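You operate a simulated robot arm through the tools that you are given. There is no shell and no other tool. Be economical: measure what you need, move in short steps, check, and stop when the job is done.

You run a simulated robot arm. Do the job below in one go: nothing can be reset, and whatever is moved stays where it is left.

JOB
Sponge the deck gauge clear, then drain the deck line to nought.
Fine: salt all off, sponge back; shut the deck fill valve before you drain and the drain valve after. What is to be rubbed or washed off counts as gone when no trace of it is left.

It is judged by the outcome, as a careful person would: the job done as asked, and still so three seconds after it is handed in. It fails if anything else is knocked over, pushed out of place, dropped, spilled or broken.

ROBOT AND FRAMES
A 7-joint arm with a two-finger parallel gripper on a trunk, on a base that drives. Base frame: it is fixed to the floor where the robot stands at the start and does not move with it; the origin is under the middle of the robot, x ahead of it, y to its left, z up; the surface under the hand at the start is at about z = 900. Units: mm, rad, N and s.
With the tool pointing down near the work surface it reaches from about 260 to 720 mm from the robot's upright axis, wherever it stands. Its first joint turns from -2.897 to 2.897 rad. Places, roughly: bank eight valve [400, -1300, 1800]; bank five valve [400, -1000, 1800]; bank four valve [400, -900, 1800]; bank nine valve [400, -1400, 1800]; bank one valve [400, -600, 1800]; bank seven valve [400, -1200, 1800]; bank six valve [400, -1100, 1800]; bank three valve [400, -800, 1800]; bank two valve [400, -700, 1800]; deck drain valve [700, 200, 1200]; deck fill valve [400, -600, 1400]; deck line gauge [700, 200, 1300]; horn air valve [700, 0, 1200]; horn drain valve [700, -100, 1200]; salt on the deck line gauge [700, 200, 1300]; vent valve [400, -600, 1200]. Payload 1.57 kg.
The tool frame sits at the grasp point between the pads (the TCP): z along the fingers, y along the line on which they close. The tips reach 30 mm beyond it. Largest opening 80 mm; finger width 17, thickness 12; the body of the gripper, 40 by 82 mm, starts 80 mm behind the TCP.
Orientation is that of the tool frame in the base frame, as a unit quaternion [x, y, z, w]. With the fingers straight down and closing along the base's y, the tool's x points along the base's -x, its y along +y and its z along -z.

CONTROLS
- The arm moves only by the tool servo_tool. Its argument "commands" is a list of rows, each a list of 7 numbers: the shift along the tool's x, y, z in units of 25 mm (1.0 is 25 mm), then the turn, a rotation vector about the tool's x, y, z in units of 4 degrees (1.0 is 4 degrees), then the opening, from 0 (shut) to 1 (fully open). In form: [[tx, ty, tz, rx, ry, rz, gripper], ...]. A call has 1 to 8 rows; each row shifts and turns the commanded pose from where the row before left it, along the tool's axes as they then stand. A call with a number of a shift or a turn outside -1 to 1 is refused whole. Each row takes 0.2 s and may step no farther than 50 mm and 0.15 rad from the row before; otherwise, or with a gripper value out of range, the whole call is refused. Where a pose cannot be reached the arm comes as near as it can. A force on the tool above 60 N (or 10 N above the force at the start of the call, whichever is more), or a blocked arm, ends the call early, and 0.2 s more pass. The fingers move at their own pace (about 72 mm/s each) and stop on an object; they squeeze with about 43 N. The grip force told is the motor's: it shows also when the fingers shut on nothing. Time passes only in rows, and 0.2 s behind the last, so rows that do not move let the fingers close. The reply holds the time, the measured pose of the TCP, the force on the tool along the base axes, the opening and the grip force, in the units named above and with some noise, with the torque about the TCP (base axes, N m) and any sound that the robot's microphone picked up, and new pictures: "show" is both (left out), scene, wrist or none.
- Cameras (640 x 400 px; columns grow to the right, rows downward): "scene" is now at [-4.9, 99, 1439.8]; the picture's right is [-0.45, -0.89, 0.00], its down [-0.33, 0.17, -0.93] and it looks along [0.83, -0.42, -0.37] (base axes); focal length 292 px, centre (320, 200). "wrist" rides on the gripper at [72, -7, -122] in the tool frame; the picture's right is [0.09, 1.00, 0.00], its down [-0.84, 0.08, -0.54] and it looks along [-0.54, 0.05, 0.84] (tool axes); focal length 238 px, centre (320, 200). There is no depth. A picture from a camera that has moved, and an enlarged one, comes with that camera's place and axes in the base frame and with its lens.
- raise_lower(by): slides the trunk up (or, below 0, down) by that many mm; the arm and the scene camera ride with it, the base frame stays. It gives what a move gives, with no picture.
- drive_base(legs): drives the robot by 1 to 6 legs, each [ahead, left, turn to the left] in mm, mm and rad, along the robot's own axes; the way and the turn of a leg run together, so that a leg with both is an arc; at most 1500 mm and 3.142 rad a leg. The arm and the cameras ride along, it lands a little off, and it stops where it bumps. It gives what a move gives, and a new picture of the scene camera.
- turn_head(pan, tilt): turns the head with the scene camera to pan (to the left, within 1.501 rad either way) and tilt (down, from -0.506 to 1.204), counted from straight ahead of the robot. It gives what a move gives, and a new picture of the scene camera.
- enlarge(camera, box): a new picture of the part [left, top, right, bottom] of that camera's present view, enlarged. No time passes.
- job_done(): hands the job in; it is judged then, once.

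Work in short steps. Places have to be worked out from the pictures, the camera data and where the tool is seen: move nearer, look again, correct. Check each grasp and each placing, and mend what went wrong. You have 120 turns and 260 pictures in all, those below and enlarged ones among them. Open the gripper and draw the arm clear of the work before you hand the job in, unless the task says otherwise; then end with one line.

The tools are called after ">>>" as a command line: name --pt "numbers of a row" for each row, then --argument value for the rest, lists and objects as JSON in quotes. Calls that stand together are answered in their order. servo_tool: Moves the arm, as the interface text tells. Its arguments: {"type":"object","properties":{"commands":{"type":"array","items":{"type":"array","items":{"type":"number"}}},"show":{"type":"string","enum":["both","scene","wrist","none"]}},"required":["commands"]} The other tools are called the same way: raise_lower (by) slides the trunk up or down; drive_base (legs) drives the base; turn_head (pan, tilt) turns the head that bears the scene camera; enlarge (camera, box) takes an enlarged picture of a part of a camera's view; job_done () hands the job in.

At the start:

```text
time: 0.0
tcp_pos: [439.5, 124.5, 1001.1]
tool_rot: [0.0, 1.0, 0.001, 0.0]
wrist_force: [0.4, -0.2, 0.6]
ft_torque: [0.0, 0.01, -0.01]
finger_gap: 79.8
finger_force: 0.1
trunk travel left (down, up): [-75.0, 40.0]
robot x, y, heading: [-0.2, 1.1, 0.003]
head pan, tilt: [-0.468, 0.38]
```

scene: 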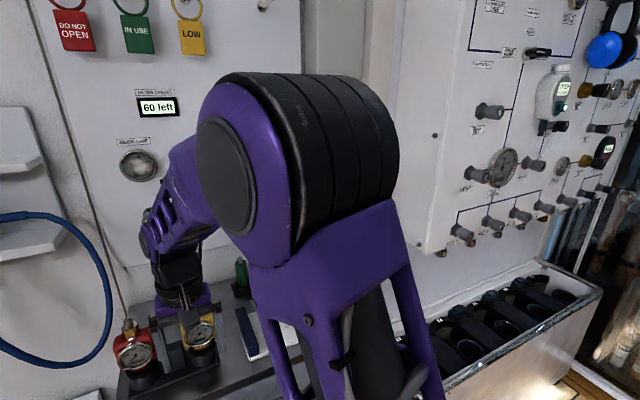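
wrist: 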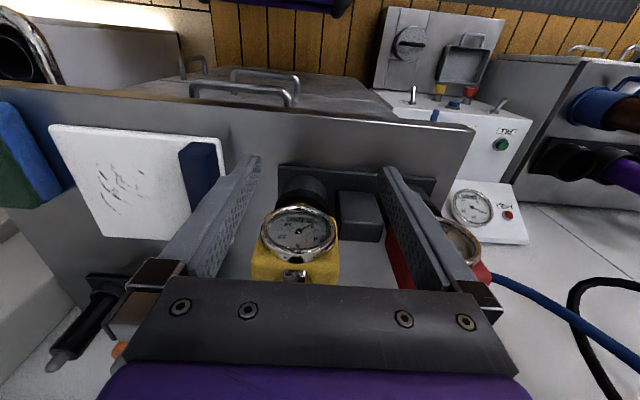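

The scene shows a panel ahead and one to the right. I look around with the head to find the gauge, sponge and valves.

>>> turn_head --pan 0.2 --tilt 0.3

>>> turn_head --pan -0.9 --tilt 0.1

>>> turn_head --pan 0.2 --tilt 0.8

```text
time: 1.1
tcp_pos: [439.4, 126.1, 1000.7]
tool_rot: [0.0, 1.0, 0.001, 0.0]
wrist_force: [-0.5, -0.3, 1.1]
ft_torque: [-0.05, -0.02, -0.01]
finger_gap: 80.0
finger_force: 0.0
trunk travel left (down, up): [-75.0, 40.0]
robot x, y, heading: [2.7, -0.9, 0.001]
head pan, tilt: [0.201, 0.3]
camera scene: at [3.7, 159.3, 1447.3], right [0.2, -0.98, 0.0], down [-0.29, -0.06, -0.96], along [0.94, 0.19, -0.3], focal length 292 px, centre (320, 200)
```

scene: 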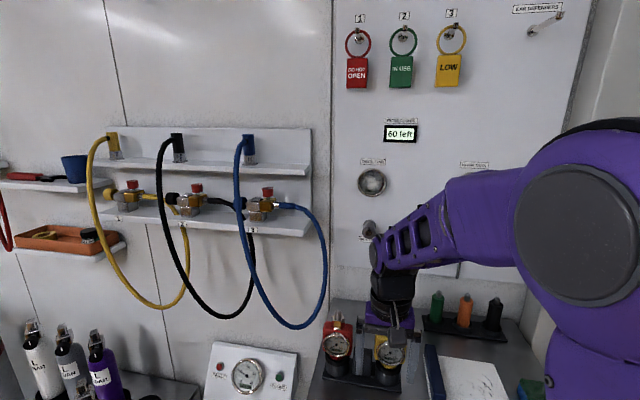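

```text
time: 2.4
tcp_pos: [439.4, 126.6, 999.8]
tool_rot: [0.0, 1.0, -0.001, 0.0]
wrist_force: [0.4, 0.0, -0.2]
ft_torque: [0.01, 0.02, 0.02]
finger_gap: 79.9
finger_force: 0.0
trunk travel left (down, up): [-75.0, 40.0]
robot x, y, heading: [-2.6, -2.9, -0.001]
head pan, tilt: [-0.901, 0.099]
camera scene: at [-30.6, 68.7, 1465.9], right [-0.78, -0.62, 0.0], down [-0.06, 0.08, -0.99], along [0.62, -0.78, -0.1], focal length 292 px, centre (320, 200)
```

scene: 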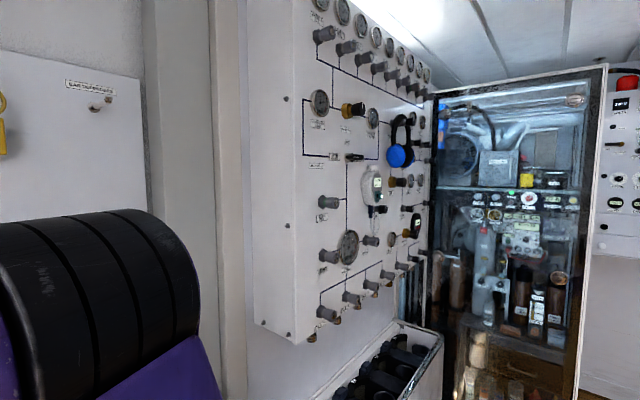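

```text
time: 3.7
tcp_pos: [439.7, 124.9, 1001.4]
tool_rot: [0.0, 1.0, 0.0, 0.0]
wrist_force: [0.1, -0.5, 0.7]
ft_torque: [-0.03, 0.0, 0.02]
finger_gap: 80.3
finger_force: 0.0
trunk travel left (down, up): [-75.0, 40.0]
robot x, y, heading: [-0.8, 3.3, -0.001]
head pan, tilt: [0.201, 0.799]
camera scene: at [-8.7, 156.8, 1402.9], right [0.2, -0.98, 0.0], down [-0.7, -0.14, -0.7], along [0.68, 0.14, -0.72], focal length 292 px, centre (320, 200)
```

scene: 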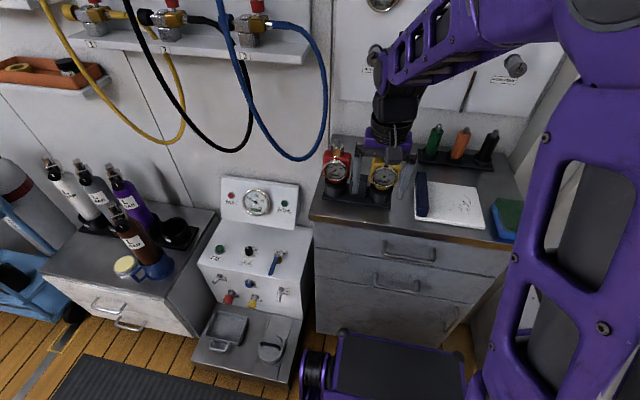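

I see a green/blue block at the counter's right end, likely the sponge, and the panel labels. I enlarge to read.

>>> enlarge --camera "scene" --box '[320, 120, 560, 270]'

>>> enlarge --camera "wrist" --box '[0, 80, 240, 230]'

>>> turn_head --pan -0.2 --tilt 0.2

>>> enlarge --camera "scene" --box '[120, 0, 440, 200]'

```text
2.67 times, centred on (440, 195) of scene
camera zoom: at [-8.7, 156.8, 1402.9], right [0.2, -0.98, 0.0], down [-0.7, -0.14, -0.7], along [0.68, 0.14, -0.72], focal length 778 px, centre (0, 213)
```

zoom: 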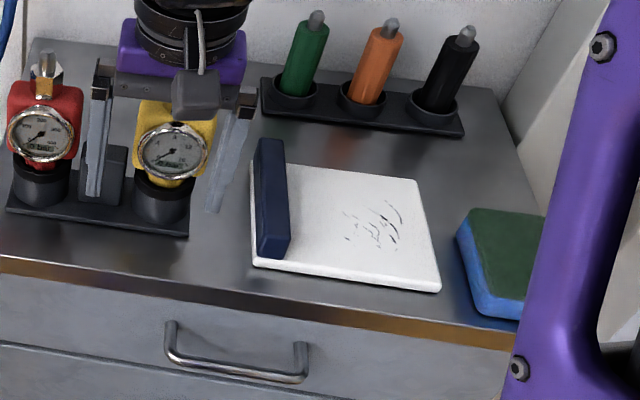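

```text
2.67 times, centred on (120, 155) of wrist
camera zoom: at [367.5, 118.8, 1122.2], right [-0.09, 1.0, 0.0], down [0.84, 0.08, 0.54], along [0.54, 0.05, -0.84], focal length 636 px, centre (853, 320)
```

zoom: 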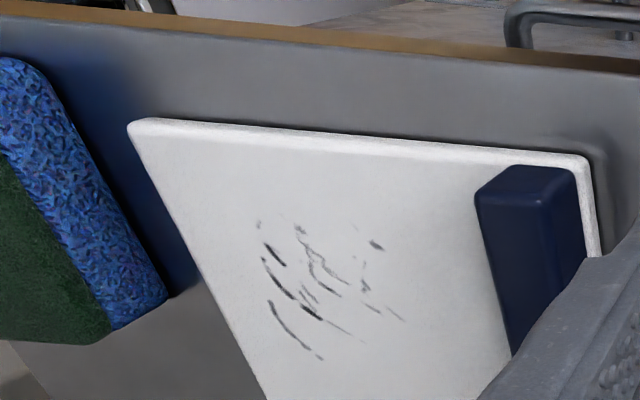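

```text
time: 4.7
tcp_pos: [438.9, 125.9, 1000.3]
tool_rot: [0.0, 1.0, 0.0, -0.001]
wrist_force: [-0.4, 0.2, -0.7]
ft_torque: [-0.01, -0.03, 0.01]
finger_gap: 80.2
finger_force: 0.0
trunk travel left (down, up): [-75.0, 40.0]
robot x, y, heading: [-4.0, 1.2, -0.001]
head pan, tilt: [-0.201, 0.201]
camera scene: at [3.5, 122.3, 1456.5], right [-0.2, -0.98, 0.0], down [-0.2, 0.04, -0.98], along [0.96, -0.19, -0.2], focal length 292 px, centre (320, 200)
```

scene: 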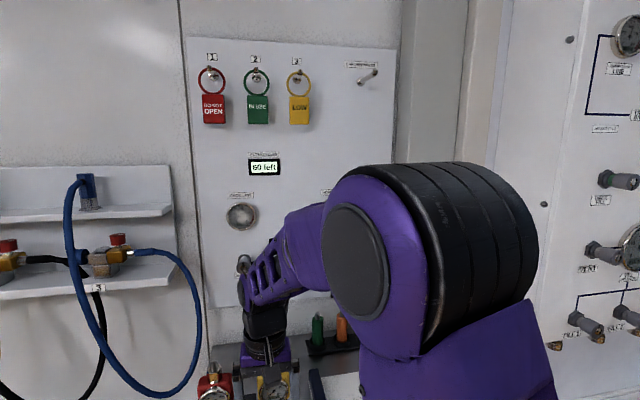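

```text
2.00 times, centred on (280, 100) of scene
camera zoom: at [3.5, 122.3, 1456.5], right [-0.2, -0.98, 0.0], down [-0.2, 0.04, -0.98], along [0.96, -0.19, -0.2], focal length 584 px, centre (400, 400)
```

zoom: 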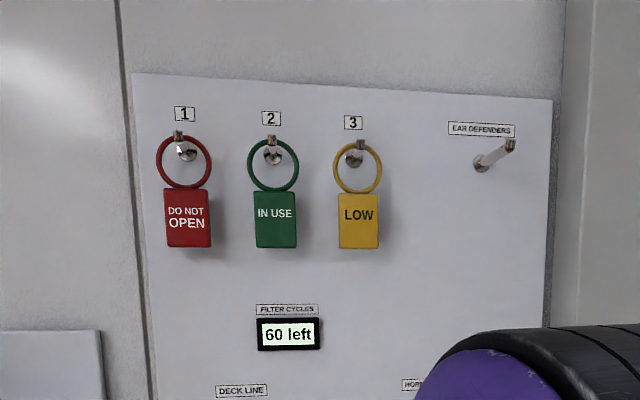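

Next I zoom on the deck gauge and drain, and the right panel where the deck fill valve lies.

>>> enlarge --camera "scene" --box '[200, 175, 300, 300]'

>>> enlarge --camera "scene" --box '[540, 100, 640, 360]'

>>> turn_head --pan -0.8 --tilt 0.2

>>> enlarge --camera "scene" --box '[240, 140, 480, 340]'

```text
3.20 times, centred on (250, 238) of scene
camera zoom: at [3.5, 122.3, 1456.5], right [-0.2, -0.98, 0.0], down [-0.2, 0.04, -0.98], along [0.96, -0.19, -0.2], focal length 934 px, centre (544, 80)
```

zoom: 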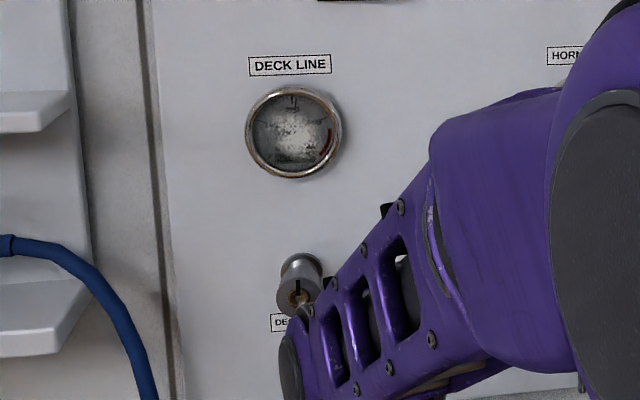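

```text
1.54 times, centred on (590, 230) of scene
camera zoom: at [3.5, 122.3, 1456.5], right [-0.2, -0.98, 0.0], down [-0.2, 0.04, -0.98], along [0.96, -0.19, -0.2], focal length 449 px, centre (-95, 154)
```

zoom: 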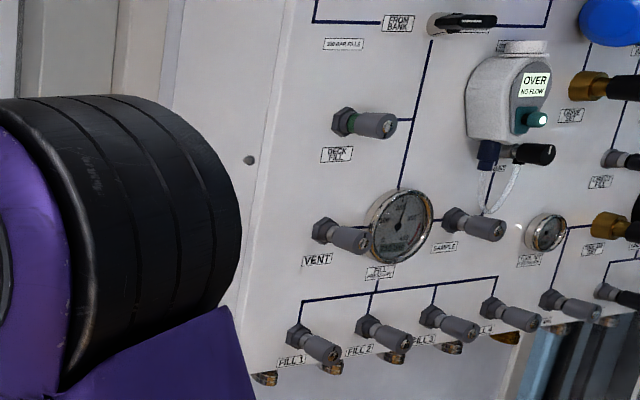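

```text
time: 5.7
tcp_pos: [440.3, 126.0, 999.6]
tool_rot: [0.0, 1.0, -0.001, 0.0]
wrist_force: [0.5, -0.4, 0.5]
ft_torque: [0.01, -0.02, -0.03]
finger_gap: 80.1
finger_force: 0.0
trunk travel left (down, up): [-75.0, 40.0]
robot x, y, heading: [0.9, 1.0, 0.001]
head pan, tilt: [-0.799, 0.201]
camera scene: at [-22.8, 74.1, 1456.6], right [-0.72, -0.7, 0.0], down [-0.14, 0.14, -0.98], along [0.68, -0.7, -0.2], focal length 292 px, centre (320, 200)
```

scene: 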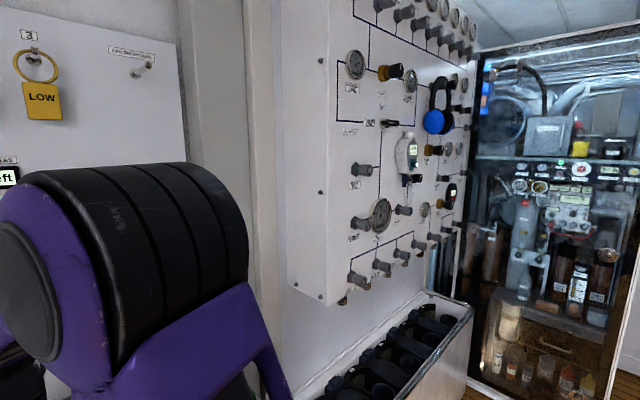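

```text
2.00 times, centred on (360, 240) of scene
camera zoom: at [-22.8, 74.1, 1456.6], right [-0.72, -0.7, 0.0], down [-0.14, 0.14, -0.98], along [0.68, -0.7, -0.2], focal length 584 px, centre (240, 120)
```

zoom: 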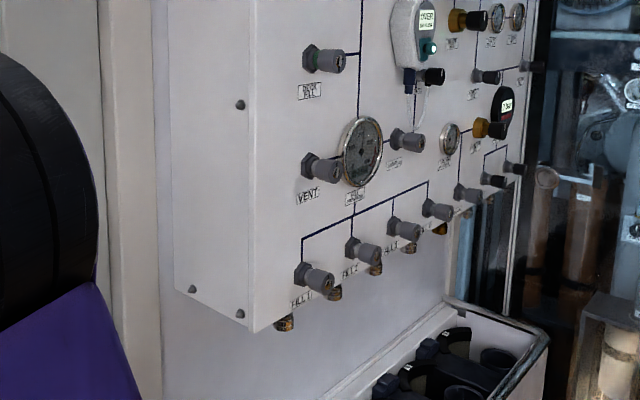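

Both panels face the robot (normal −x). The sponge looks to be at about (475, −170, 915); I move the hand over it in two calls to see it with the wrist camera.

>>> servo_tool --pt "0 -0.5 -1 0 0 0 1" --pt "0 -1 -1 0 0 0 1" --pt "0 -1 -0.5 0 0 0 1" --pt "0 -1 0 0 0 0 1" --pt "0 -1 0 0 0 0 1" --pt "0 -1 0 0 0 0 1" --pt "0 -1 0 0 0 0 1" --pt "0 -1 0 0 0 0 1" --show "none"

>>> servo_tool --pt "0 -1 0 0 0 0 1" --pt "0 -1 0 0 0 0 1" --pt "0 -0.5 0 0 0 0 1" --pt "0 0 0 0 0 0 1"

```text
time: 7.5
tcp_pos: [439.5, -63.2, 1062.1]
tool_rot: [0.0, 1.0, -0.001, 0.0]
wrist_force: [0.3, -0.4, 0.0]
ft_torque: [0.01, 0.03, 0.02]
finger_gap: 79.9
finger_force: 0.1
trunk travel left (down, up): [-75.0, 40.0]
robot x, y, heading: [-2.8, 1.0, 0.002]
head pan, tilt: [-0.799, 0.201]
```

```text
time: 8.5
tcp_pos: [440.0, -126.2, 1063.1]
tool_rot: [0.0, 1.0, 0.0, 0.0]
wrist_force: [-0.4, -1.2, 0.0]
ft_torque: [-0.02, -0.01, -0.03]
finger_gap: 80.1
finger_force: 0.0
trunk travel left (down, up): [-75.0, 40.0]
robot x, y, heading: [0.7, 3.1, -0.004]
head pan, tilt: [-0.799, 0.201]
camera scene: at [-22.8, 74.0, 1456.6], right [-0.72, -0.7, 0.0], down [-0.14, 0.14, -0.98], along [0.68, -0.7, -0.2], focal length 292 px, centre (320, 200)
camera wrist: at [367.4, -131.5, 1184.7], right [-0.09, 1.0, 0.0], down [0.84, 0.08, 0.54], along [0.54, 0.05, -0.84], focal length 238 px, centre (320, 200)
```

scene: 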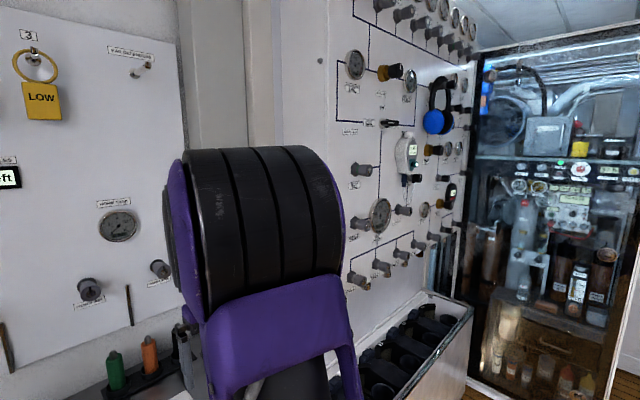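
wrist: 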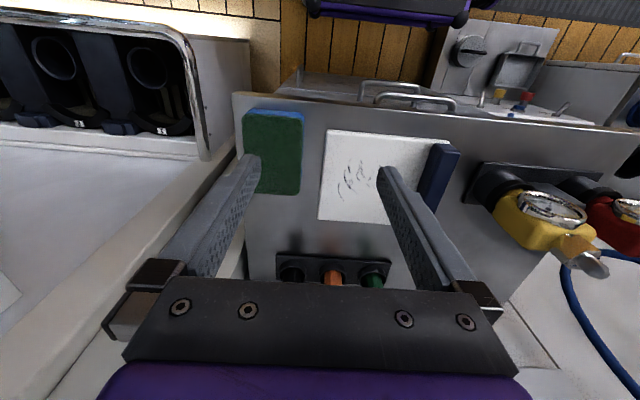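

The sponge is about 96×60 mm, long along x, centred near (474, −173). I move over it and partway down to check.

>>> servo_tool --pt "-0.7 -1 0 0 0 0 1" --pt "-0.66 -0.87 0 0 0 0 1" --pt "0 0 1 0 0 0 1" --pt "0 0 1 0 0 0 1" --pt "0 0 0.5 0 0 0 1" --pt "0 0 0 0 0 0 1" --show "wrist"

>>> turn_head --pan -0.3 --tilt 0.75

```text
time: 9.9
tcp_pos: [473.7, -171.2, 1000.5]
tool_rot: [0.0, 1.0, 0.001, 0.0]
wrist_force: [0.4, -0.1, -1.0]
ft_torque: [0.05, 0.02, -0.01]
finger_gap: 80.0
finger_force: 0.1
trunk travel left (down, up): [-75.0, 40.0]
robot x, y, heading: [1.5, 2.6, -0.002]
head pan, tilt: [-0.799, 0.201]
camera wrist: at [401.2, -177.5, 1122.0], right [-0.09, 1.0, 0.0], down [0.84, 0.08, 0.54], along [0.54, 0.05, -0.84], focal length 238 px, centre (320, 200)
```

wrist: 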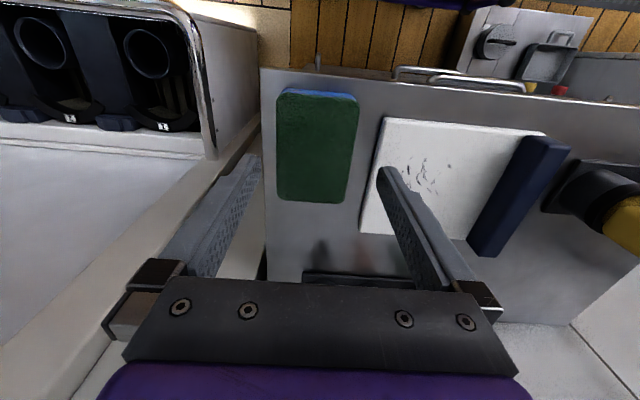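

```text
time: 10.9
tcp_pos: [472.5, -171.5, 1000.5]
tool_rot: [0.0, 1.0, 0.0, 0.0]
wrist_force: [0.2, 0.0, 0.3]
ft_torque: [0.01, 0.01, 0.0]
finger_gap: 80.1
finger_force: 0.0
trunk travel left (down, up): [-75.0, 40.0]
robot x, y, heading: [0.7, 2.2, -0.004]
head pan, tilt: [-0.3, 0.75]
camera scene: at [-8.6, 116.2, 1407.0], right [-0.3, -0.96, 0.0], down [-0.65, 0.2, -0.73], along [0.7, -0.22, -0.68], focal length 292 px, centre (320, 200)
```

scene: 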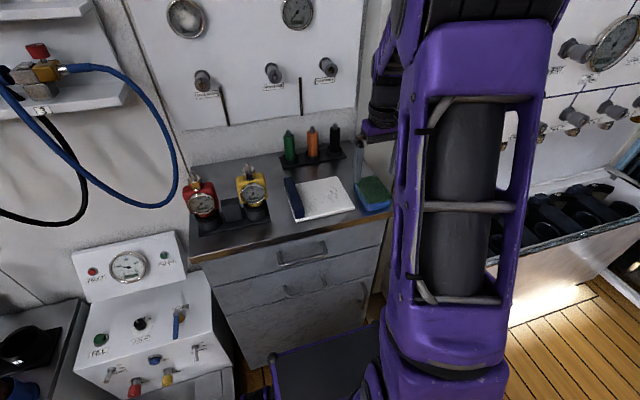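

The sponge is centred at y≈−175. I descend so the fingertips stop about 15 mm above the counter (TCP z≈945), then close.

>>> servo_tool --pt "0 -0.14 0 0 0 0 0.97" --pt "0 0 1 0 0 0 0.97" --pt "0 0 0.8 0 0 0 0.97" --pt "0 0 0.4 0 0 0 0.97" --pt "0 0 0 0 0 0 0.97" --show "wrist"

```text
time: 12.1
tcp_pos: [473.4, -175.1, 945.2]
tool_rot: [0.0, 1.0, -0.001, 0.0]
wrist_force: [-0.1, -0.3, -0.5]
ft_torque: [0.01, 0.02, 0.02]
finger_gap: 77.7
finger_force: 0.1
trunk travel left (down, up): [-75.0, 40.0]
robot x, y, heading: [1.6, -0.6, -0.002]
head pan, tilt: [-0.3, 0.75]
camera wrist: at [401.5, -181.5, 1067.3], right [-0.09, 1.0, 0.0], down [0.84, 0.08, 0.54], along [0.54, 0.05, -0.84], focal length 238 px, centre (320, 200)
```

wrist: 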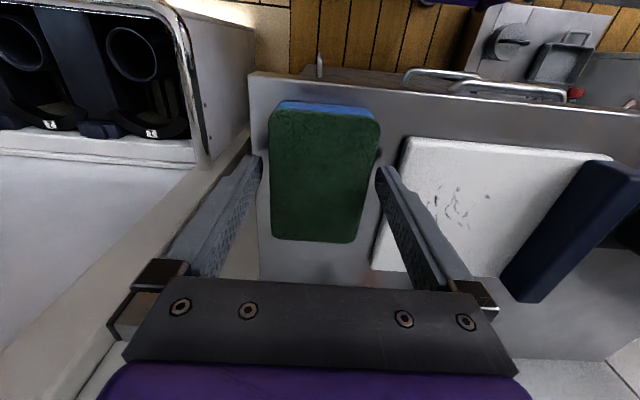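

Sponge top is about z 935 and sits between the fingers. I lower 3 mm and close.

>>> servo_tool --pt "0 0 0.12 0 0 0 0.9" --pt "0 0 0 0 0 0 0.6" --pt "0 0 0 0 0 0 0.4" --pt "0 0 0 0 0 0 0" --pt "0 0 0 0 0 0 0" --show "wrist"

```text
time: 13.3
tcp_pos: [473.2, -175.0, 941.6]
tool_rot: [0.0, 1.0, 0.0, 0.0]
wrist_force: [0.1, -0.4, -0.8]
ft_torque: [0.0, 0.0, 0.0]
finger_gap: 62.1
finger_force: 42.7
trunk travel left (down, up): [-75.0, 40.0]
robot x, y, heading: [2.1, -2.6, 0.001]
head pan, tilt: [-0.3, 0.75]
camera wrist: at [401.3, -181.4, 1064.4], right [-0.09, 1.0, 0.0], down [0.84, 0.08, 0.54], along [0.54, 0.05, -0.84], focal length 238 px, centre (320, 200)
```

wrist: 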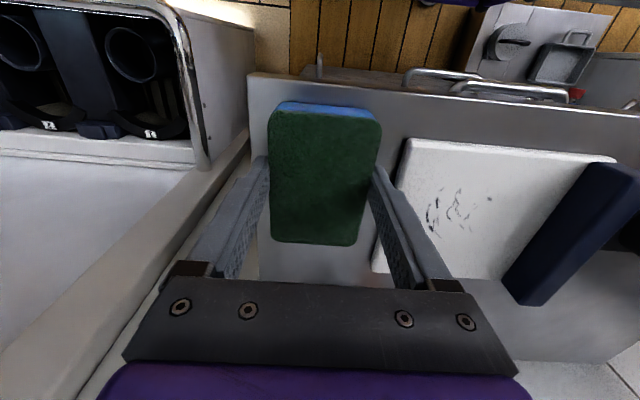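

Gripped at 62 mm. I lift and carry it left, then rotate the tool to point at the wall (turn about tool y).

>>> servo_tool --pt "0 0 -1 0 0 0 0" --pt "0 0 -1 0 0 0 0" --pt "0.4 0.5 -1 0 0 0 0" --pt "0.4 0.5 -1 0 0 0 0" --pt "0.4 0.5 -1 0 0 0 0" --pt "0.4 0.5 -1 0 0 0 0" --pt "0.4 1 -1 0 0 0 0" --pt "0.4 1 -1 0 0 0 0" --show "wrist"

>>> servo_tool --pt "0 1 0 0 -1 0 0" --pt "0 1 0 0 -1 0 0" --pt "0 1 0 0 -1 0 0" --pt "0 1 0 0 -1 0 0" --pt "0 1 0 0 -1 0 0" --pt "0 0.5 0 0 -1 0 0" --pt "0 0.5 0 0 -1 0 0" --pt "0 0 0 0 -1 0 0" --show "scene"

```text
time: 15.1
tcp_pos: [411.9, -74.7, 1142.3]
tool_rot: [0.0, 1.0, -0.001, 0.0]
wrist_force: [-0.4, -0.3, -0.1]
ft_torque: [-0.01, 0.02, 0.0]
finger_gap: 62.0
finger_force: 43.4
trunk travel left (down, up): [-75.0, 40.0]
robot x, y, heading: [-2.3, -0.8, -0.003]
head pan, tilt: [-0.3, 0.75]
camera wrist: at [340.8, -81.5, 1264.6], right [-0.09, 1.0, 0.0], down [0.84, 0.08, 0.54], along [0.54, 0.05, -0.84], focal length 238 px, centre (320, 200)
```

wrist: 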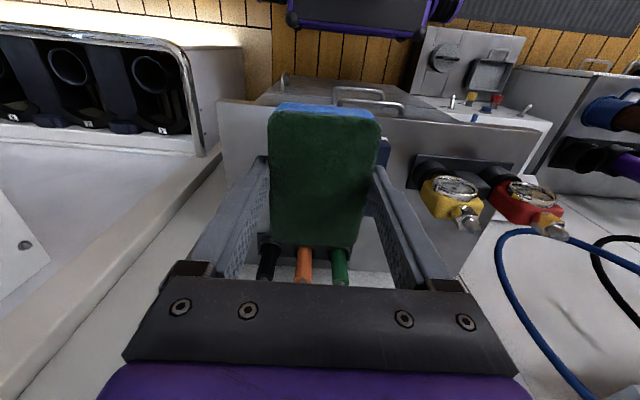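

```text
time: 16.7
tcp_pos: [421.6, 70.4, 1080.6]
tool_rot: [0.002, 0.988, -0.003, 0.156]
wrist_force: [-0.2, 0.3, -0.4]
ft_torque: [0.02, 0.0, 0.01]
finger_gap: 62.0
finger_force: 43.1
trunk travel left (down, up): [-75.0, 40.0]
robot x, y, heading: [-0.6, 1.3, -0.0]
head pan, tilt: [-0.3, 0.75]
stopped in row 7: the arm was blocked; the commanded pose is now the measured one
camera scene: at [-7.6, 108.4, 1414.3], right [-0.37, -0.93, 0.0], down [-0.57, 0.23, -0.79], along [0.73, -0.29, -0.62], focal length 292 px, centre (320, 200)
```

scene: 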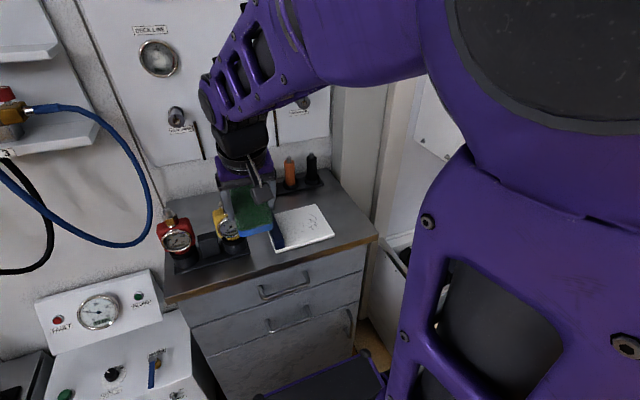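

The arm got blocked, probably the elbow near the head; the pose is too folded. I back the base 250 mm so the arm works more extended.

>>> drive_base --legs '[[-250, 0, 0]]'

```text
time: 18.5
tcp_pos: [174.2, 69.6, 1078.9]
tool_rot: [0.002, 0.988, -0.003, 0.154]
wrist_force: [-0.1, 0.6, -0.4]
ft_torque: [-0.03, -0.01, -0.01]
finger_gap: 61.8
finger_force: 43.4
trunk travel left (down, up): [-75.0, 40.0]
robot x, y, heading: [-248.1, 2.4, -0.005]
head pan, tilt: [-0.3, 0.75]
camera scene: at [-255.9, 108.6, 1413.9], right [-0.38, -0.93, 0.0], down [-0.57, 0.23, -0.79], along [0.73, -0.3, -0.62], focal length 292 px, centre (320, 200)
```

scene: 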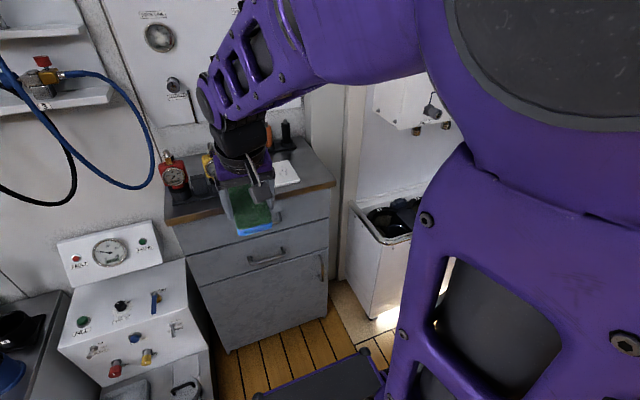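

Now I extend the arm forward and up in this attitude.

>>> servo_tool --pt "-1 0 -0.2 0 0 0 0" --pt "-1 0 -0.2 0 0 0 0" --pt "-1 0 -0.5 0 0 0 0" --pt "-1 0 -0.5 0 0 0 0" --pt "-1 0 -0.5 0 0 0 0" --pt "-1 0 -0.5 0 0 0 0" --pt "-1 0 -0.5 0 0 0 0" --pt "-1 0 -0.5 0 0 0 0" --show "scene"

```text
time: 20.3
tcp_pos: [337.7, 70.5, 1223.1]
tool_rot: [0.0, 0.988, -0.003, 0.155]
wrist_force: [-0.5, 0.7, 0.2]
ft_torque: [-0.05, 0.0, 0.01]
finger_gap: 62.0
finger_force: 43.0
trunk travel left (down, up): [-75.0, 40.0]
robot x, y, heading: [-247.4, 0.2, 0.002]
head pan, tilt: [-0.3, 0.75]
camera scene: at [-256.6, 116.6, 1406.9], right [-0.3, -0.95, 0.0], down [-0.65, 0.2, -0.73], along [0.7, -0.22, -0.68], focal length 292 px, centre (320, 200)
```

scene: 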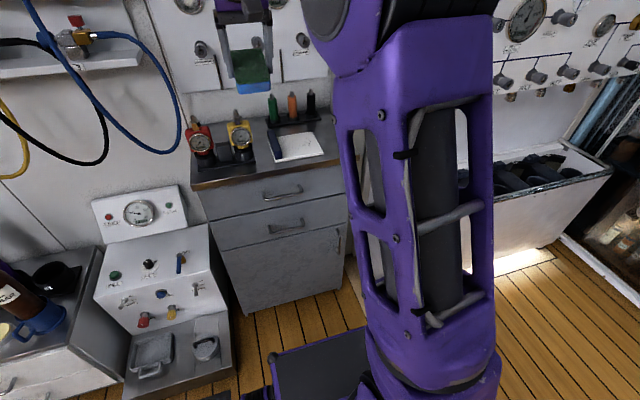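

The pose is free now. I rotate further toward horizontal while moving left.

>>> servo_tool --pt "0 0.5 0 0 -1 0 0" --pt "0 0.5 0 0 -1 0 0" --pt "0 0.5 0 0 -1 0 0" --pt "0 0.5 0 0 -1 0 0" --pt "0 0.5 0 0 -1 0 0" --pt "0 0.5 0 0 -1 0 0" --pt "0 0.5 0 0 -1 0 0" --pt "0 0.5 0 0 -1 0 0" --show "none"

>>> servo_tool --pt "0 0 0 0 -1 0 0" --pt "0 0 0 0 -1 0 0" --pt "0 0 0 0 -1 0 0" --pt "0 0 0 0 -1 0 0" --pt "0 0 0 0 -1 0 0" --pt "0 0 0 0 -1 0 0" --pt "0 0 0 0 -1 0 0" --pt "0 0 0 0 -1 0 0" --show "scene"

```text
time: 22.1
tcp_pos: [338.8, 171.2, 1221.6]
tool_rot: [0.0, 0.907, -0.003, 0.422]
wrist_force: [0.1, 0.2, 0.0]
ft_torque: [-0.03, 0.01, 0.01]
finger_gap: 62.1
finger_force: 42.8
trunk travel left (down, up): [-75.0, 40.0]
robot x, y, heading: [-250.5, 2.8, -0.001]
head pan, tilt: [-0.3, 0.75]
```

```text
time: 23.9
tcp_pos: [338.6, 171.6, 1221.5]
tool_rot: [0.0, 0.755, -0.003, 0.655]
wrist_force: [-0.2, 0.1, -0.2]
ft_torque: [-0.02, 0.01, 0.01]
finger_gap: 62.2
finger_force: 42.6
trunk travel left (down, up): [-75.0, 40.0]
robot x, y, heading: [-245.2, -1.7, 0.001]
head pan, tilt: [-0.3, 0.75]
camera scene: at [-256.7, 116.5, 1406.9], right [-0.3, -0.95, 0.0], down [-0.65, 0.2, -0.73], along [0.7, -0.22, -0.68], focal length 292 px, centre (320, 200)
```

scene: 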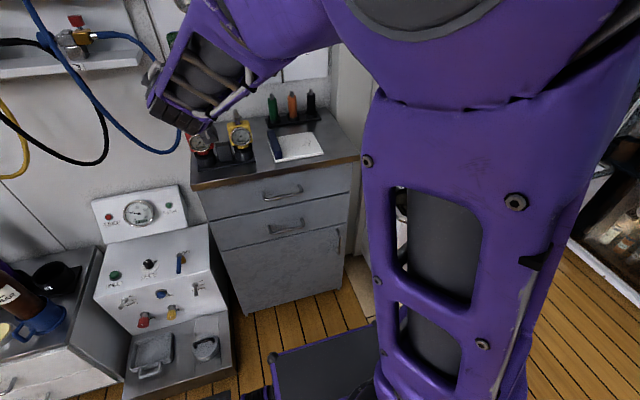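

Two more turn rows make it horizontal; then raise ~50 mm and turn the head to see the gauge and sponge.

>>> servo_tool --pt "0 0 0 0 -1 0 0" --pt "0 0 0 0 -1 0 0" --pt "-1 0 0 0 0 0 0" --pt "-1 0 0 0 0 0 0" --pt "0 0 0 0 0 0 0" --show "wrist"

>>> turn_head --pan 0.2 --tilt 0.2

```text
time: 25.1
tcp_pos: [337.3, 170.8, 1272.1]
tool_rot: [-0.001, 0.709, -0.003, 0.706]
wrist_force: [-0.4, 0.3, 0.5]
ft_torque: [0.01, -0.01, 0.01]
finger_gap: 62.0
finger_force: 42.9
trunk travel left (down, up): [-75.0, 40.0]
robot x, y, heading: [-251.5, 2.7, -0.005]
head pan, tilt: [-0.3, 0.75]
camera wrist: at [215.6, 164.5, 1200.5], right [0.0, 1.0, -0.1], down [-0.54, 0.08, 0.84], along [0.84, 0.05, 0.54], focal length 238 px, centre (320, 200)
```

wrist: 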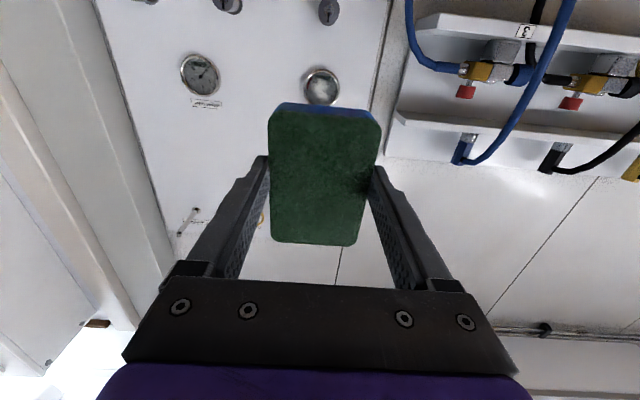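

```text
time: 26.1
tcp_pos: [337.4, 171.8, 1271.0]
tool_rot: [-0.001, 0.708, -0.002, 0.706]
wrist_force: [0.7, -0.5, 0.1]
ft_torque: [0.0, 0.01, 0.0]
finger_gap: 62.2
finger_force: 43.6
trunk travel left (down, up): [-75.0, 40.0]
robot x, y, heading: [-248.6, -3.8, -0.003]
head pan, tilt: [0.201, 0.201]
camera scene: at [-244.4, 159.5, 1456.5], right [0.2, -0.98, 0.0], down [-0.2, -0.04, -0.98], along [0.96, 0.19, -0.2], focal length 292 px, centre (320, 200)
```

scene: 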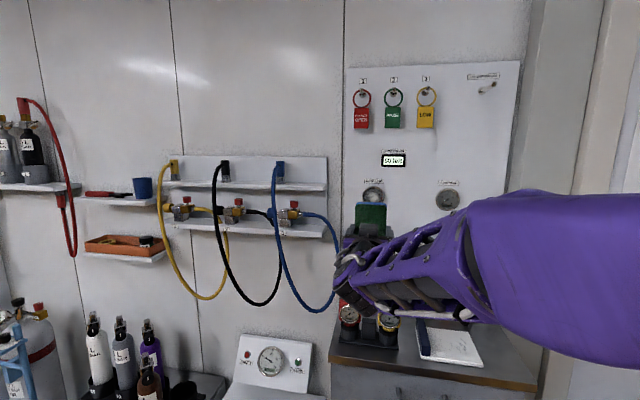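

Tool is horizontal at y 171, z 1272, aligned with the salted gauge (≈(745,171,1270)). I extend forward 200 mm.

>>> servo_tool --pt "0 0 1 0 0 0 0" --pt "0 0 1 0 0 0 0" --pt "0 0 1 0 0 0 0" --pt "0 0 1 0 0 0 0" --pt "0 0 1 0 0 0 0" --pt "0 0 1 0 0 0 0" --pt "0 0 1 0 0 0 0" --pt "0 0 1 0 0 0 0" --show "both"

```text
time: 27.9
tcp_pos: [537.9, 169.8, 1269.4]
tool_rot: [0.0, 0.709, -0.004, 0.706]
wrist_force: [-0.7, -0.2, -0.8]
ft_torque: [0.0, 0.02, 0.03]
finger_gap: 62.1
finger_force: 43.2
trunk travel left (down, up): [-75.0, 40.0]
robot x, y, heading: [-247.3, -0.8, -0.002]
head pan, tilt: [0.201, 0.201]
camera scene: at [-244.5, 159.6, 1456.6], right [0.2, -0.98, 0.0], down [-0.2, -0.04, -0.98], along [0.96, 0.19, -0.2], focal length 292 px, centre (320, 200)
camera wrist: at [416.2, 163.3, 1198.9], right [0.0, 1.0, -0.1], down [-0.54, 0.08, 0.84], along [0.84, 0.05, 0.54], focal length 238 px, centre (320, 200)
```

scene: 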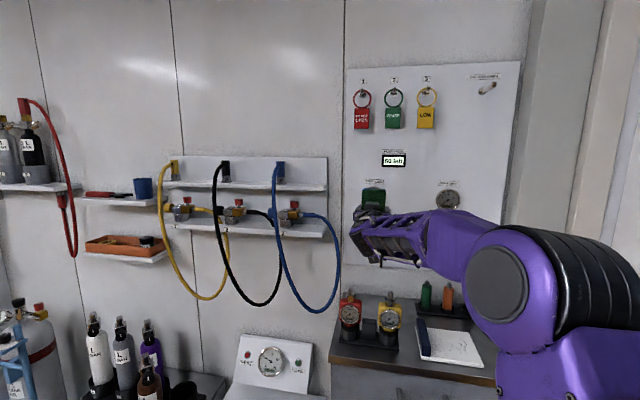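
wrist: 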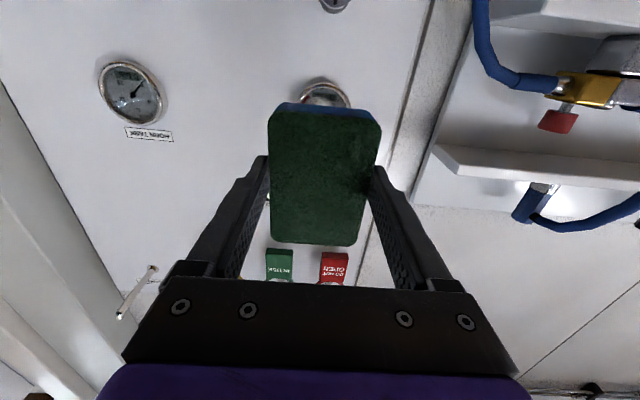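

Aligned. I advance 100 mm more.

>>> servo_tool --pt "0 0 1 0 0 0 0" --pt "0 0 1 0 0 0 0" --pt "0 0 1 0 0 0 0" --pt "0 0 0.8 0 0 0 0" --pt "0 0 0 0 0 0 0" --show "both"

```text
time: 29.1
tcp_pos: [633.4, 170.5, 1270.3]
tool_rot: [-0.002, 0.709, -0.002, 0.706]
wrist_force: [-0.3, 0.5, 0.3]
ft_torque: [-0.02, 0.01, -0.01]
finger_gap: 61.9
finger_force: 43.1
trunk travel left (down, up): [-75.0, 40.0]
robot x, y, heading: [-250.0, 2.3, 0.004]
head pan, tilt: [0.201, 0.201]
camera scene: at [-244.3, 159.7, 1456.6], right [0.2, -0.98, 0.0], down [-0.2, -0.04, -0.98], along [0.96, 0.19, -0.2], focal length 292 px, centre (320, 200)
camera wrist: at [512.0, 164.0, 1199.2], right [0.0, 1.0, -0.1], down [-0.54, 0.08, 0.84], along [0.84, 0.05, 0.54], focal length 238 px, centre (320, 200)
```

scene: 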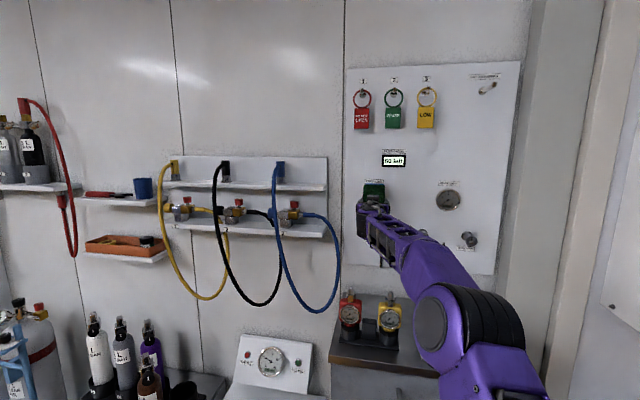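
wrist: 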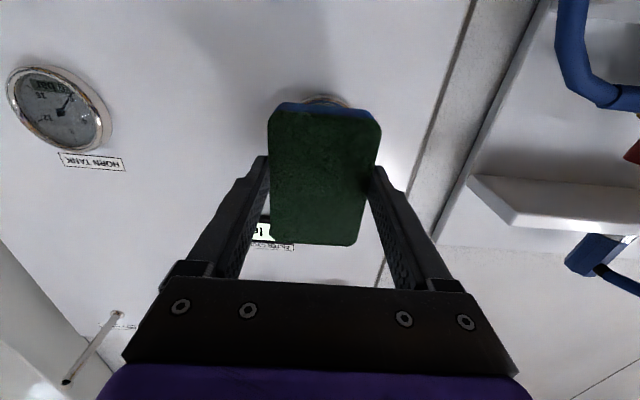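

Now I advance to feel for contact with small steps.

>>> servo_tool --pt "0 0 1 0 0 0 0" --pt "0 0 0.4 0 0 0 0" --pt "0 0 0.2 0 0 0 0" --pt "0 0 0.2 0 0 0 0" --pt "0 0 0.2 0 0 0 0" --pt "0 0 0.2 0 0 0 0" --pt "0 0 0.2 0 0 0 0" --show "wrist"

```text
time: 30.6
tcp_pos: [657.5, 168.6, 1269.3]
tool_rot: [-0.001, 0.709, -0.004, 0.705]
wrist_force: [0.4, -0.2, -0.4]
ft_torque: [-0.02, -0.04, -0.02]
finger_gap: 62.0
finger_force: 42.9
out of reach, approached as far as the arm can: row 1, 2, 3, 4, 5, 6, 7
trunk travel left (down, up): [-75.0, 40.0]
robot x, y, heading: [-247.8, 2.2, -0.002]
head pan, tilt: [0.201, 0.201]
camera wrist: at [535.1, 162.2, 1197.1], right [0.0, 1.0, -0.1], down [-0.54, 0.08, 0.84], along [0.84, 0.05, 0.54], focal length 238 px, centre (320, 200)
```

wrist: 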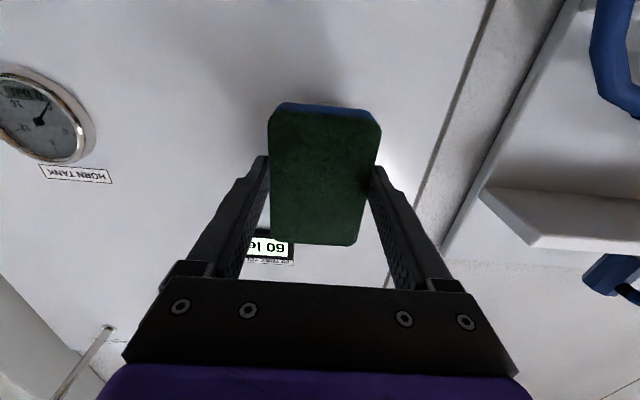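

Reach limit at ~905 mm. I draw back 125 mm, drive ahead 130, then re-approach.

>>> servo_tool --pt "0 0 -1 0 0 0 0" --pt "0 0 -1 0 0 0 0" --pt "0 0 -1 0 0 0 0" --pt "0 0 -1 0 0 0 0" --pt "0 0 -1 0 0 0 0" --pt "0 0 -1 0 0 0 0" --pt "0 0 -1 0 0 0 0" --show "none"

>>> drive_base --legs '[[130, 0, 0]]'

```text
time: 32.2
tcp_pos: [482.8, 169.1, 1268.7]
tool_rot: [-0.001, 0.709, -0.003, 0.706]
wrist_force: [-0.2, 0.4, -0.9]
ft_torque: [0.02, -0.02, -0.02]
finger_gap: 62.1
finger_force: 43.0
trunk travel left (down, up): [-75.0, 40.0]
robot x, y, heading: [-244.4, -0.8, 0.002]
head pan, tilt: [0.201, 0.201]
```

```text
time: 33.5
tcp_pos: [612.1, 168.0, 1268.4]
tool_rot: [0.0, 0.709, -0.005, 0.705]
wrist_force: [-0.2, -0.5, 0.4]
ft_torque: [-0.01, 0.01, -0.01]
finger_gap: 62.3
finger_force: 42.7
trunk travel left (down, up): [-75.0, 40.0]
robot x, y, heading: [-119.5, -3.0, -0.006]
head pan, tilt: [0.201, 0.201]
camera scene: at [-115.3, 159.3, 1456.5], right [0.2, -0.98, 0.0], down [-0.2, -0.04, -0.98], along [0.96, 0.19, -0.2], focal length 292 px, centre (320, 200)
```

scene: 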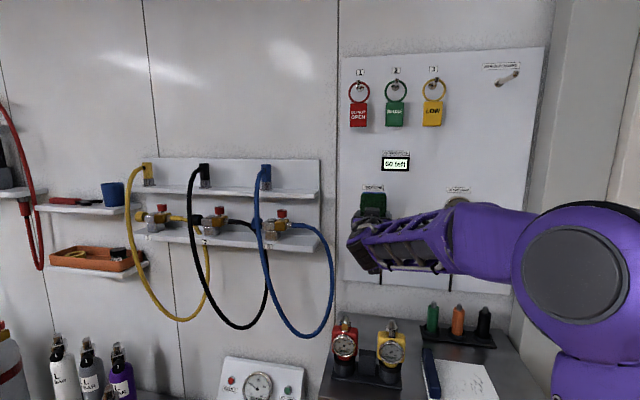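

Now forward slowly from 612, in 8–10 mm steps, watching force.

>>> servo_tool --pt "0 0.1 0.8 0 0 0 0" --pt "0 0 0.8 0 0 0 0" --pt "0 0 0.4 0 0 0 0" --pt "0 0 0.4 0 0 0 0" --pt "0 0 0.3 0 0 0 0" --pt "0 0 0.2 0 0 0 0" --pt "0 0 0.2 0 0 0 0" --pt "0 0 0 0 0 0 0" --show "both"

```text
time: 35.3
tcp_pos: [690.9, 170.4, 1267.8]
tool_rot: [-0.001, 0.709, -0.004, 0.705]
wrist_force: [0.7, 0.0, 0.8]
ft_torque: [-0.01, 0.01, 0.03]
finger_gap: 62.3
finger_force: 43.3
trunk travel left (down, up): [-75.0, 40.0]
robot x, y, heading: [-120.3, 3.8, -0.007]
head pan, tilt: [0.201, 0.201]
camera scene: at [-115.2, 159.3, 1456.6], right [0.2, -0.98, 0.0], down [-0.2, -0.04, -0.98], along [0.96, 0.19, -0.2], focal length 292 px, centre (320, 200)
camera wrist: at [567.9, 164.2, 1197.1], right [0.0, 1.0, -0.1], down [-0.54, 0.08, 0.84], along [0.84, 0.05, 0.54], focal length 238 px, centre (320, 200)
```

scene: 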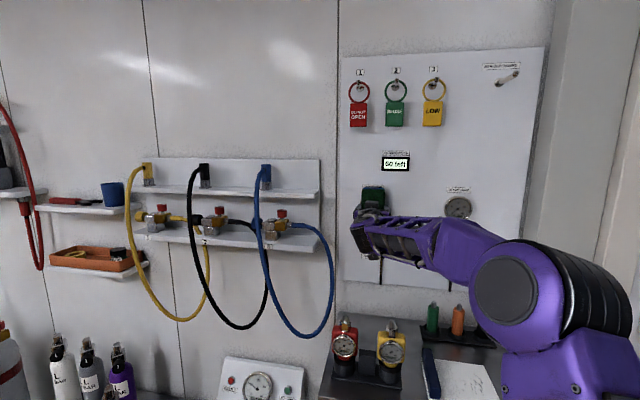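
wrist: 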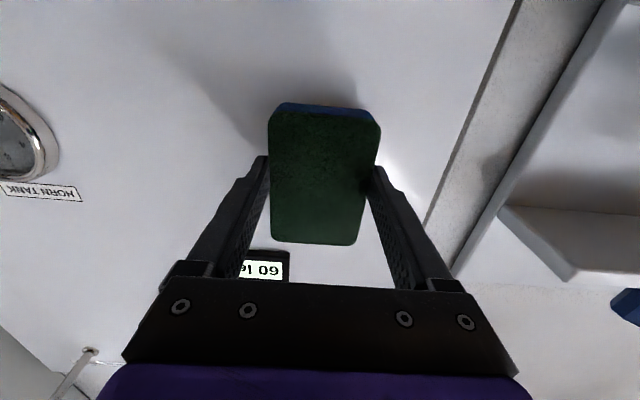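

No contact yet at x 691 (sponge front ≈733). I continue with 4–5 mm steps.

>>> servo_tool --pt "0 0 0.2 0 0 0 0" --pt "0 0 0.2 0 0 0 0" --pt "0 0 0.2 0 0 0 0" --pt "0 0 0.2 0 0 0 0" --pt "0 0 0 0 0 0 0" --show "none"

```text
time: 36.0
tcp_pos: [692.8, 170.5, 1269.7]
tool_rot: [0.0, 0.709, -0.002, 0.705]
wrist_force: [-37.9, -8.1, -3.2]
ft_torque: [0.02, -0.25, -0.23]
finger_gap: 62.1
finger_force: 43.6
trunk travel left (down, up): [-75.0, 40.0]
robot x, y, heading: [-121.3, 0.7, -0.006]
head pan, tilt: [0.201, 0.201]
stopped in row 3: the force on the tool passed its limit at 67 N (the readings are from after the stop); the commanded pose is now the measured one
```

Contact at x≈693 with ~38 N. I ease slightly and start rubbing side to side.

>>> servo_tool --pt "0 0 -0.04 0 0 0 0" --pt "0 0.4 0 0 0 0 0" --pt "0 0.5 0 0 0 0 0" --pt "0 -0.6 0 0 0 0 0" --pt "0 -0.6 0 0 0 0 0" --pt "0 -0.6 0 0 0 0 0" --pt "0 0.5 0 0 0 0 0" --pt "0 0.4 0 0 0 0 0" --show "wrist"

```text
time: 36.7
tcp_pos: [694.4, 172.8, 1269.6]
tool_rot: [0.006, 0.708, -0.01, 0.706]
wrist_force: [-40.0, -11.3, -2.1]
ft_torque: [-0.02, 0.11, 0.01]
finger_gap: 62.3
finger_force: 43.1
trunk travel left (down, up): [-75.0, 40.0]
robot x, y, heading: [-119.8, -0.1, -0.006]
head pan, tilt: [0.201, 0.201]
stopped in row 3: the force on the tool passed its limit at 65 N (the readings are from after the stop); the commanded pose is now the measured one
camera wrist: at [571.4, 169.5, 1198.3], right [0.02, 1.0, -0.1], down [-0.54, 0.09, 0.84], along [0.84, 0.03, 0.54], focal length 238 px, centre (320, 200)
```

wrist: 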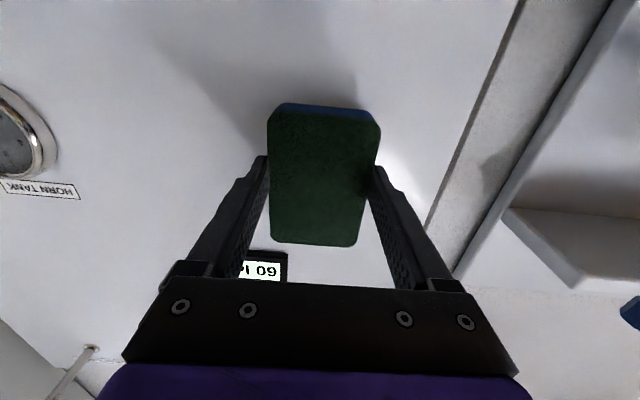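

Too much friction. I back off 4 mm with the yaw corrected, then press lightly and watch force.

>>> servo_tool --pt "0 0 -0.16 -0.3 0 0 0" --pt "0 0 0 0 0 0 0" --pt "0 0 0 0 0 0 0" --show "none"

```text
time: 37.5
tcp_pos: [693.9, 175.9, 1267.2]
tool_rot: [-0.002, 0.709, -0.001, 0.705]
wrist_force: [-9.8, -5.5, 4.1]
ft_torque: [-0.04, -0.39, -0.45]
finger_gap: 62.2
finger_force: 43.1
trunk travel left (down, up): [-75.0, 40.0]
robot x, y, heading: [-120.7, -3.3, -0.007]
head pan, tilt: [0.201, 0.201]
```

Light contact, ~10 N. Now rub sideways.

>>> servo_tool --pt "0 0.4 0 0 0 0 0" --pt "0 0.4 0 0 0 0 0" --pt "0 -0.5 0 0 0 0 0" --pt "0 -0.5 0 0 0 0 0" --pt "0 -0.5 0 0 0 0 0" --pt "0 -0.5 0 0 0 0 0" --pt "0 0.5 0 0 0 0 0" --pt "0 0.5 0 0 0 0 0" --show "none"

>>> servo_tool --pt "0.4 0 0 0 0 0 0" --pt "0.4 0 0 0 0 0 0" --pt "-0.5 0 0 0 0 0 0" --pt "-0.5 0 0 0 0 0 0" --pt "-0.5 0 0 0 0 0 0" --pt "-0.5 0 0 0 0 0 0" --pt "0.5 0 0 0 0 0 0" --pt "0.5 0 0 0 0 0 0" --show "wrist"

```text
time: 39.3
tcp_pos: [693.0, 170.9, 1266.8]
tool_rot: [-0.001, 0.709, -0.001, 0.705]
wrist_force: [-6.0, -4.6, 0.9]
ft_torque: [-0.04, 0.0, -0.3]
finger_gap: 61.9
finger_force: 43.0
trunk travel left (down, up): [-75.0, 40.0]
robot x, y, heading: [-120.6, -3.8, -0.009]
head pan, tilt: [0.201, 0.201]
```

```text
time: 41.1
tcp_pos: [693.5, 170.2, 1273.0]
tool_rot: [-0.001, 0.709, -0.003, 0.706]
wrist_force: [-6.3, 0.0, 5.4]
ft_torque: [0.03, -0.15, 0.0]
finger_gap: 62.2
finger_force: 42.7
trunk travel left (down, up): [-75.0, 40.0]
robot x, y, heading: [-120.5, -1.2, -0.005]
head pan, tilt: [0.201, 0.201]
camera wrist: at [571.5, 163.7, 1201.9], right [0.0, 1.0, -0.1], down [-0.54, 0.08, 0.84], along [0.84, 0.05, 0.54], focal length 238 px, centre (320, 200)
```

wrist: 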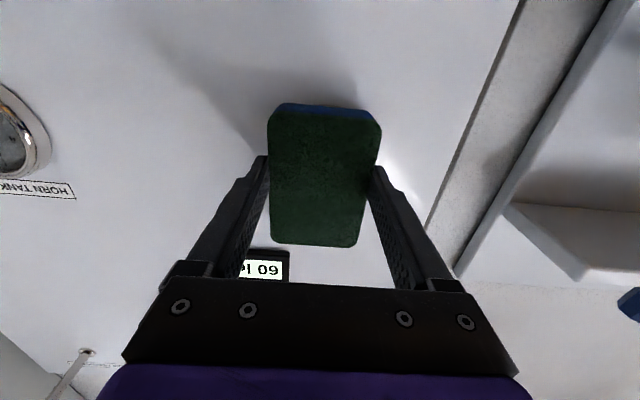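

Now back off and shift right to look at the gauge.

>>> servo_tool --pt "0 0 -1 0 0 0 0" --pt "0 0 -1 0 0 0 0" --pt "0 0 -1 0 0 0 0" --pt "0 -1 0 0 0 0 0" --pt "0 -1 0 0 0 0 0" --pt "0 -1 0 0 0 0 0" --pt "0 -1 0 0 0 0 0" --show "none"

>>> enlarge --camera "scene" --box '[330, 160, 430, 300]'

```text
time: 42.7
tcp_pos: [620.4, 71.1, 1270.8]
tool_rot: [-0.002, 0.71, -0.002, 0.704]
wrist_force: [0.2, 0.3, -0.8]
ft_torque: [0.0, -0.03, 0.0]
finger_gap: 61.9
finger_force: 43.5
trunk travel left (down, up): [-75.0, 40.0]
robot x, y, heading: [-118.3, -1.2, -0.007]
head pan, tilt: [0.201, 0.201]
```

```text
2.86 times, centred on (380, 230) of scene
camera zoom: at [-116.2, 158.9, 1456.5], right [0.19, -0.98, 0.0], down [-0.2, -0.04, -0.98], along [0.96, 0.19, -0.2], focal length 834 px, centre (149, 114)
```

zoom: 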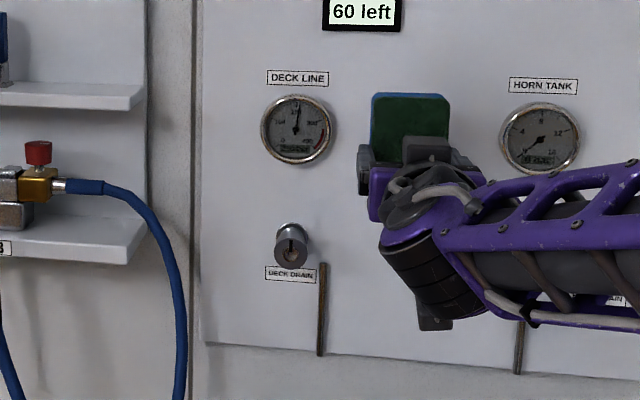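

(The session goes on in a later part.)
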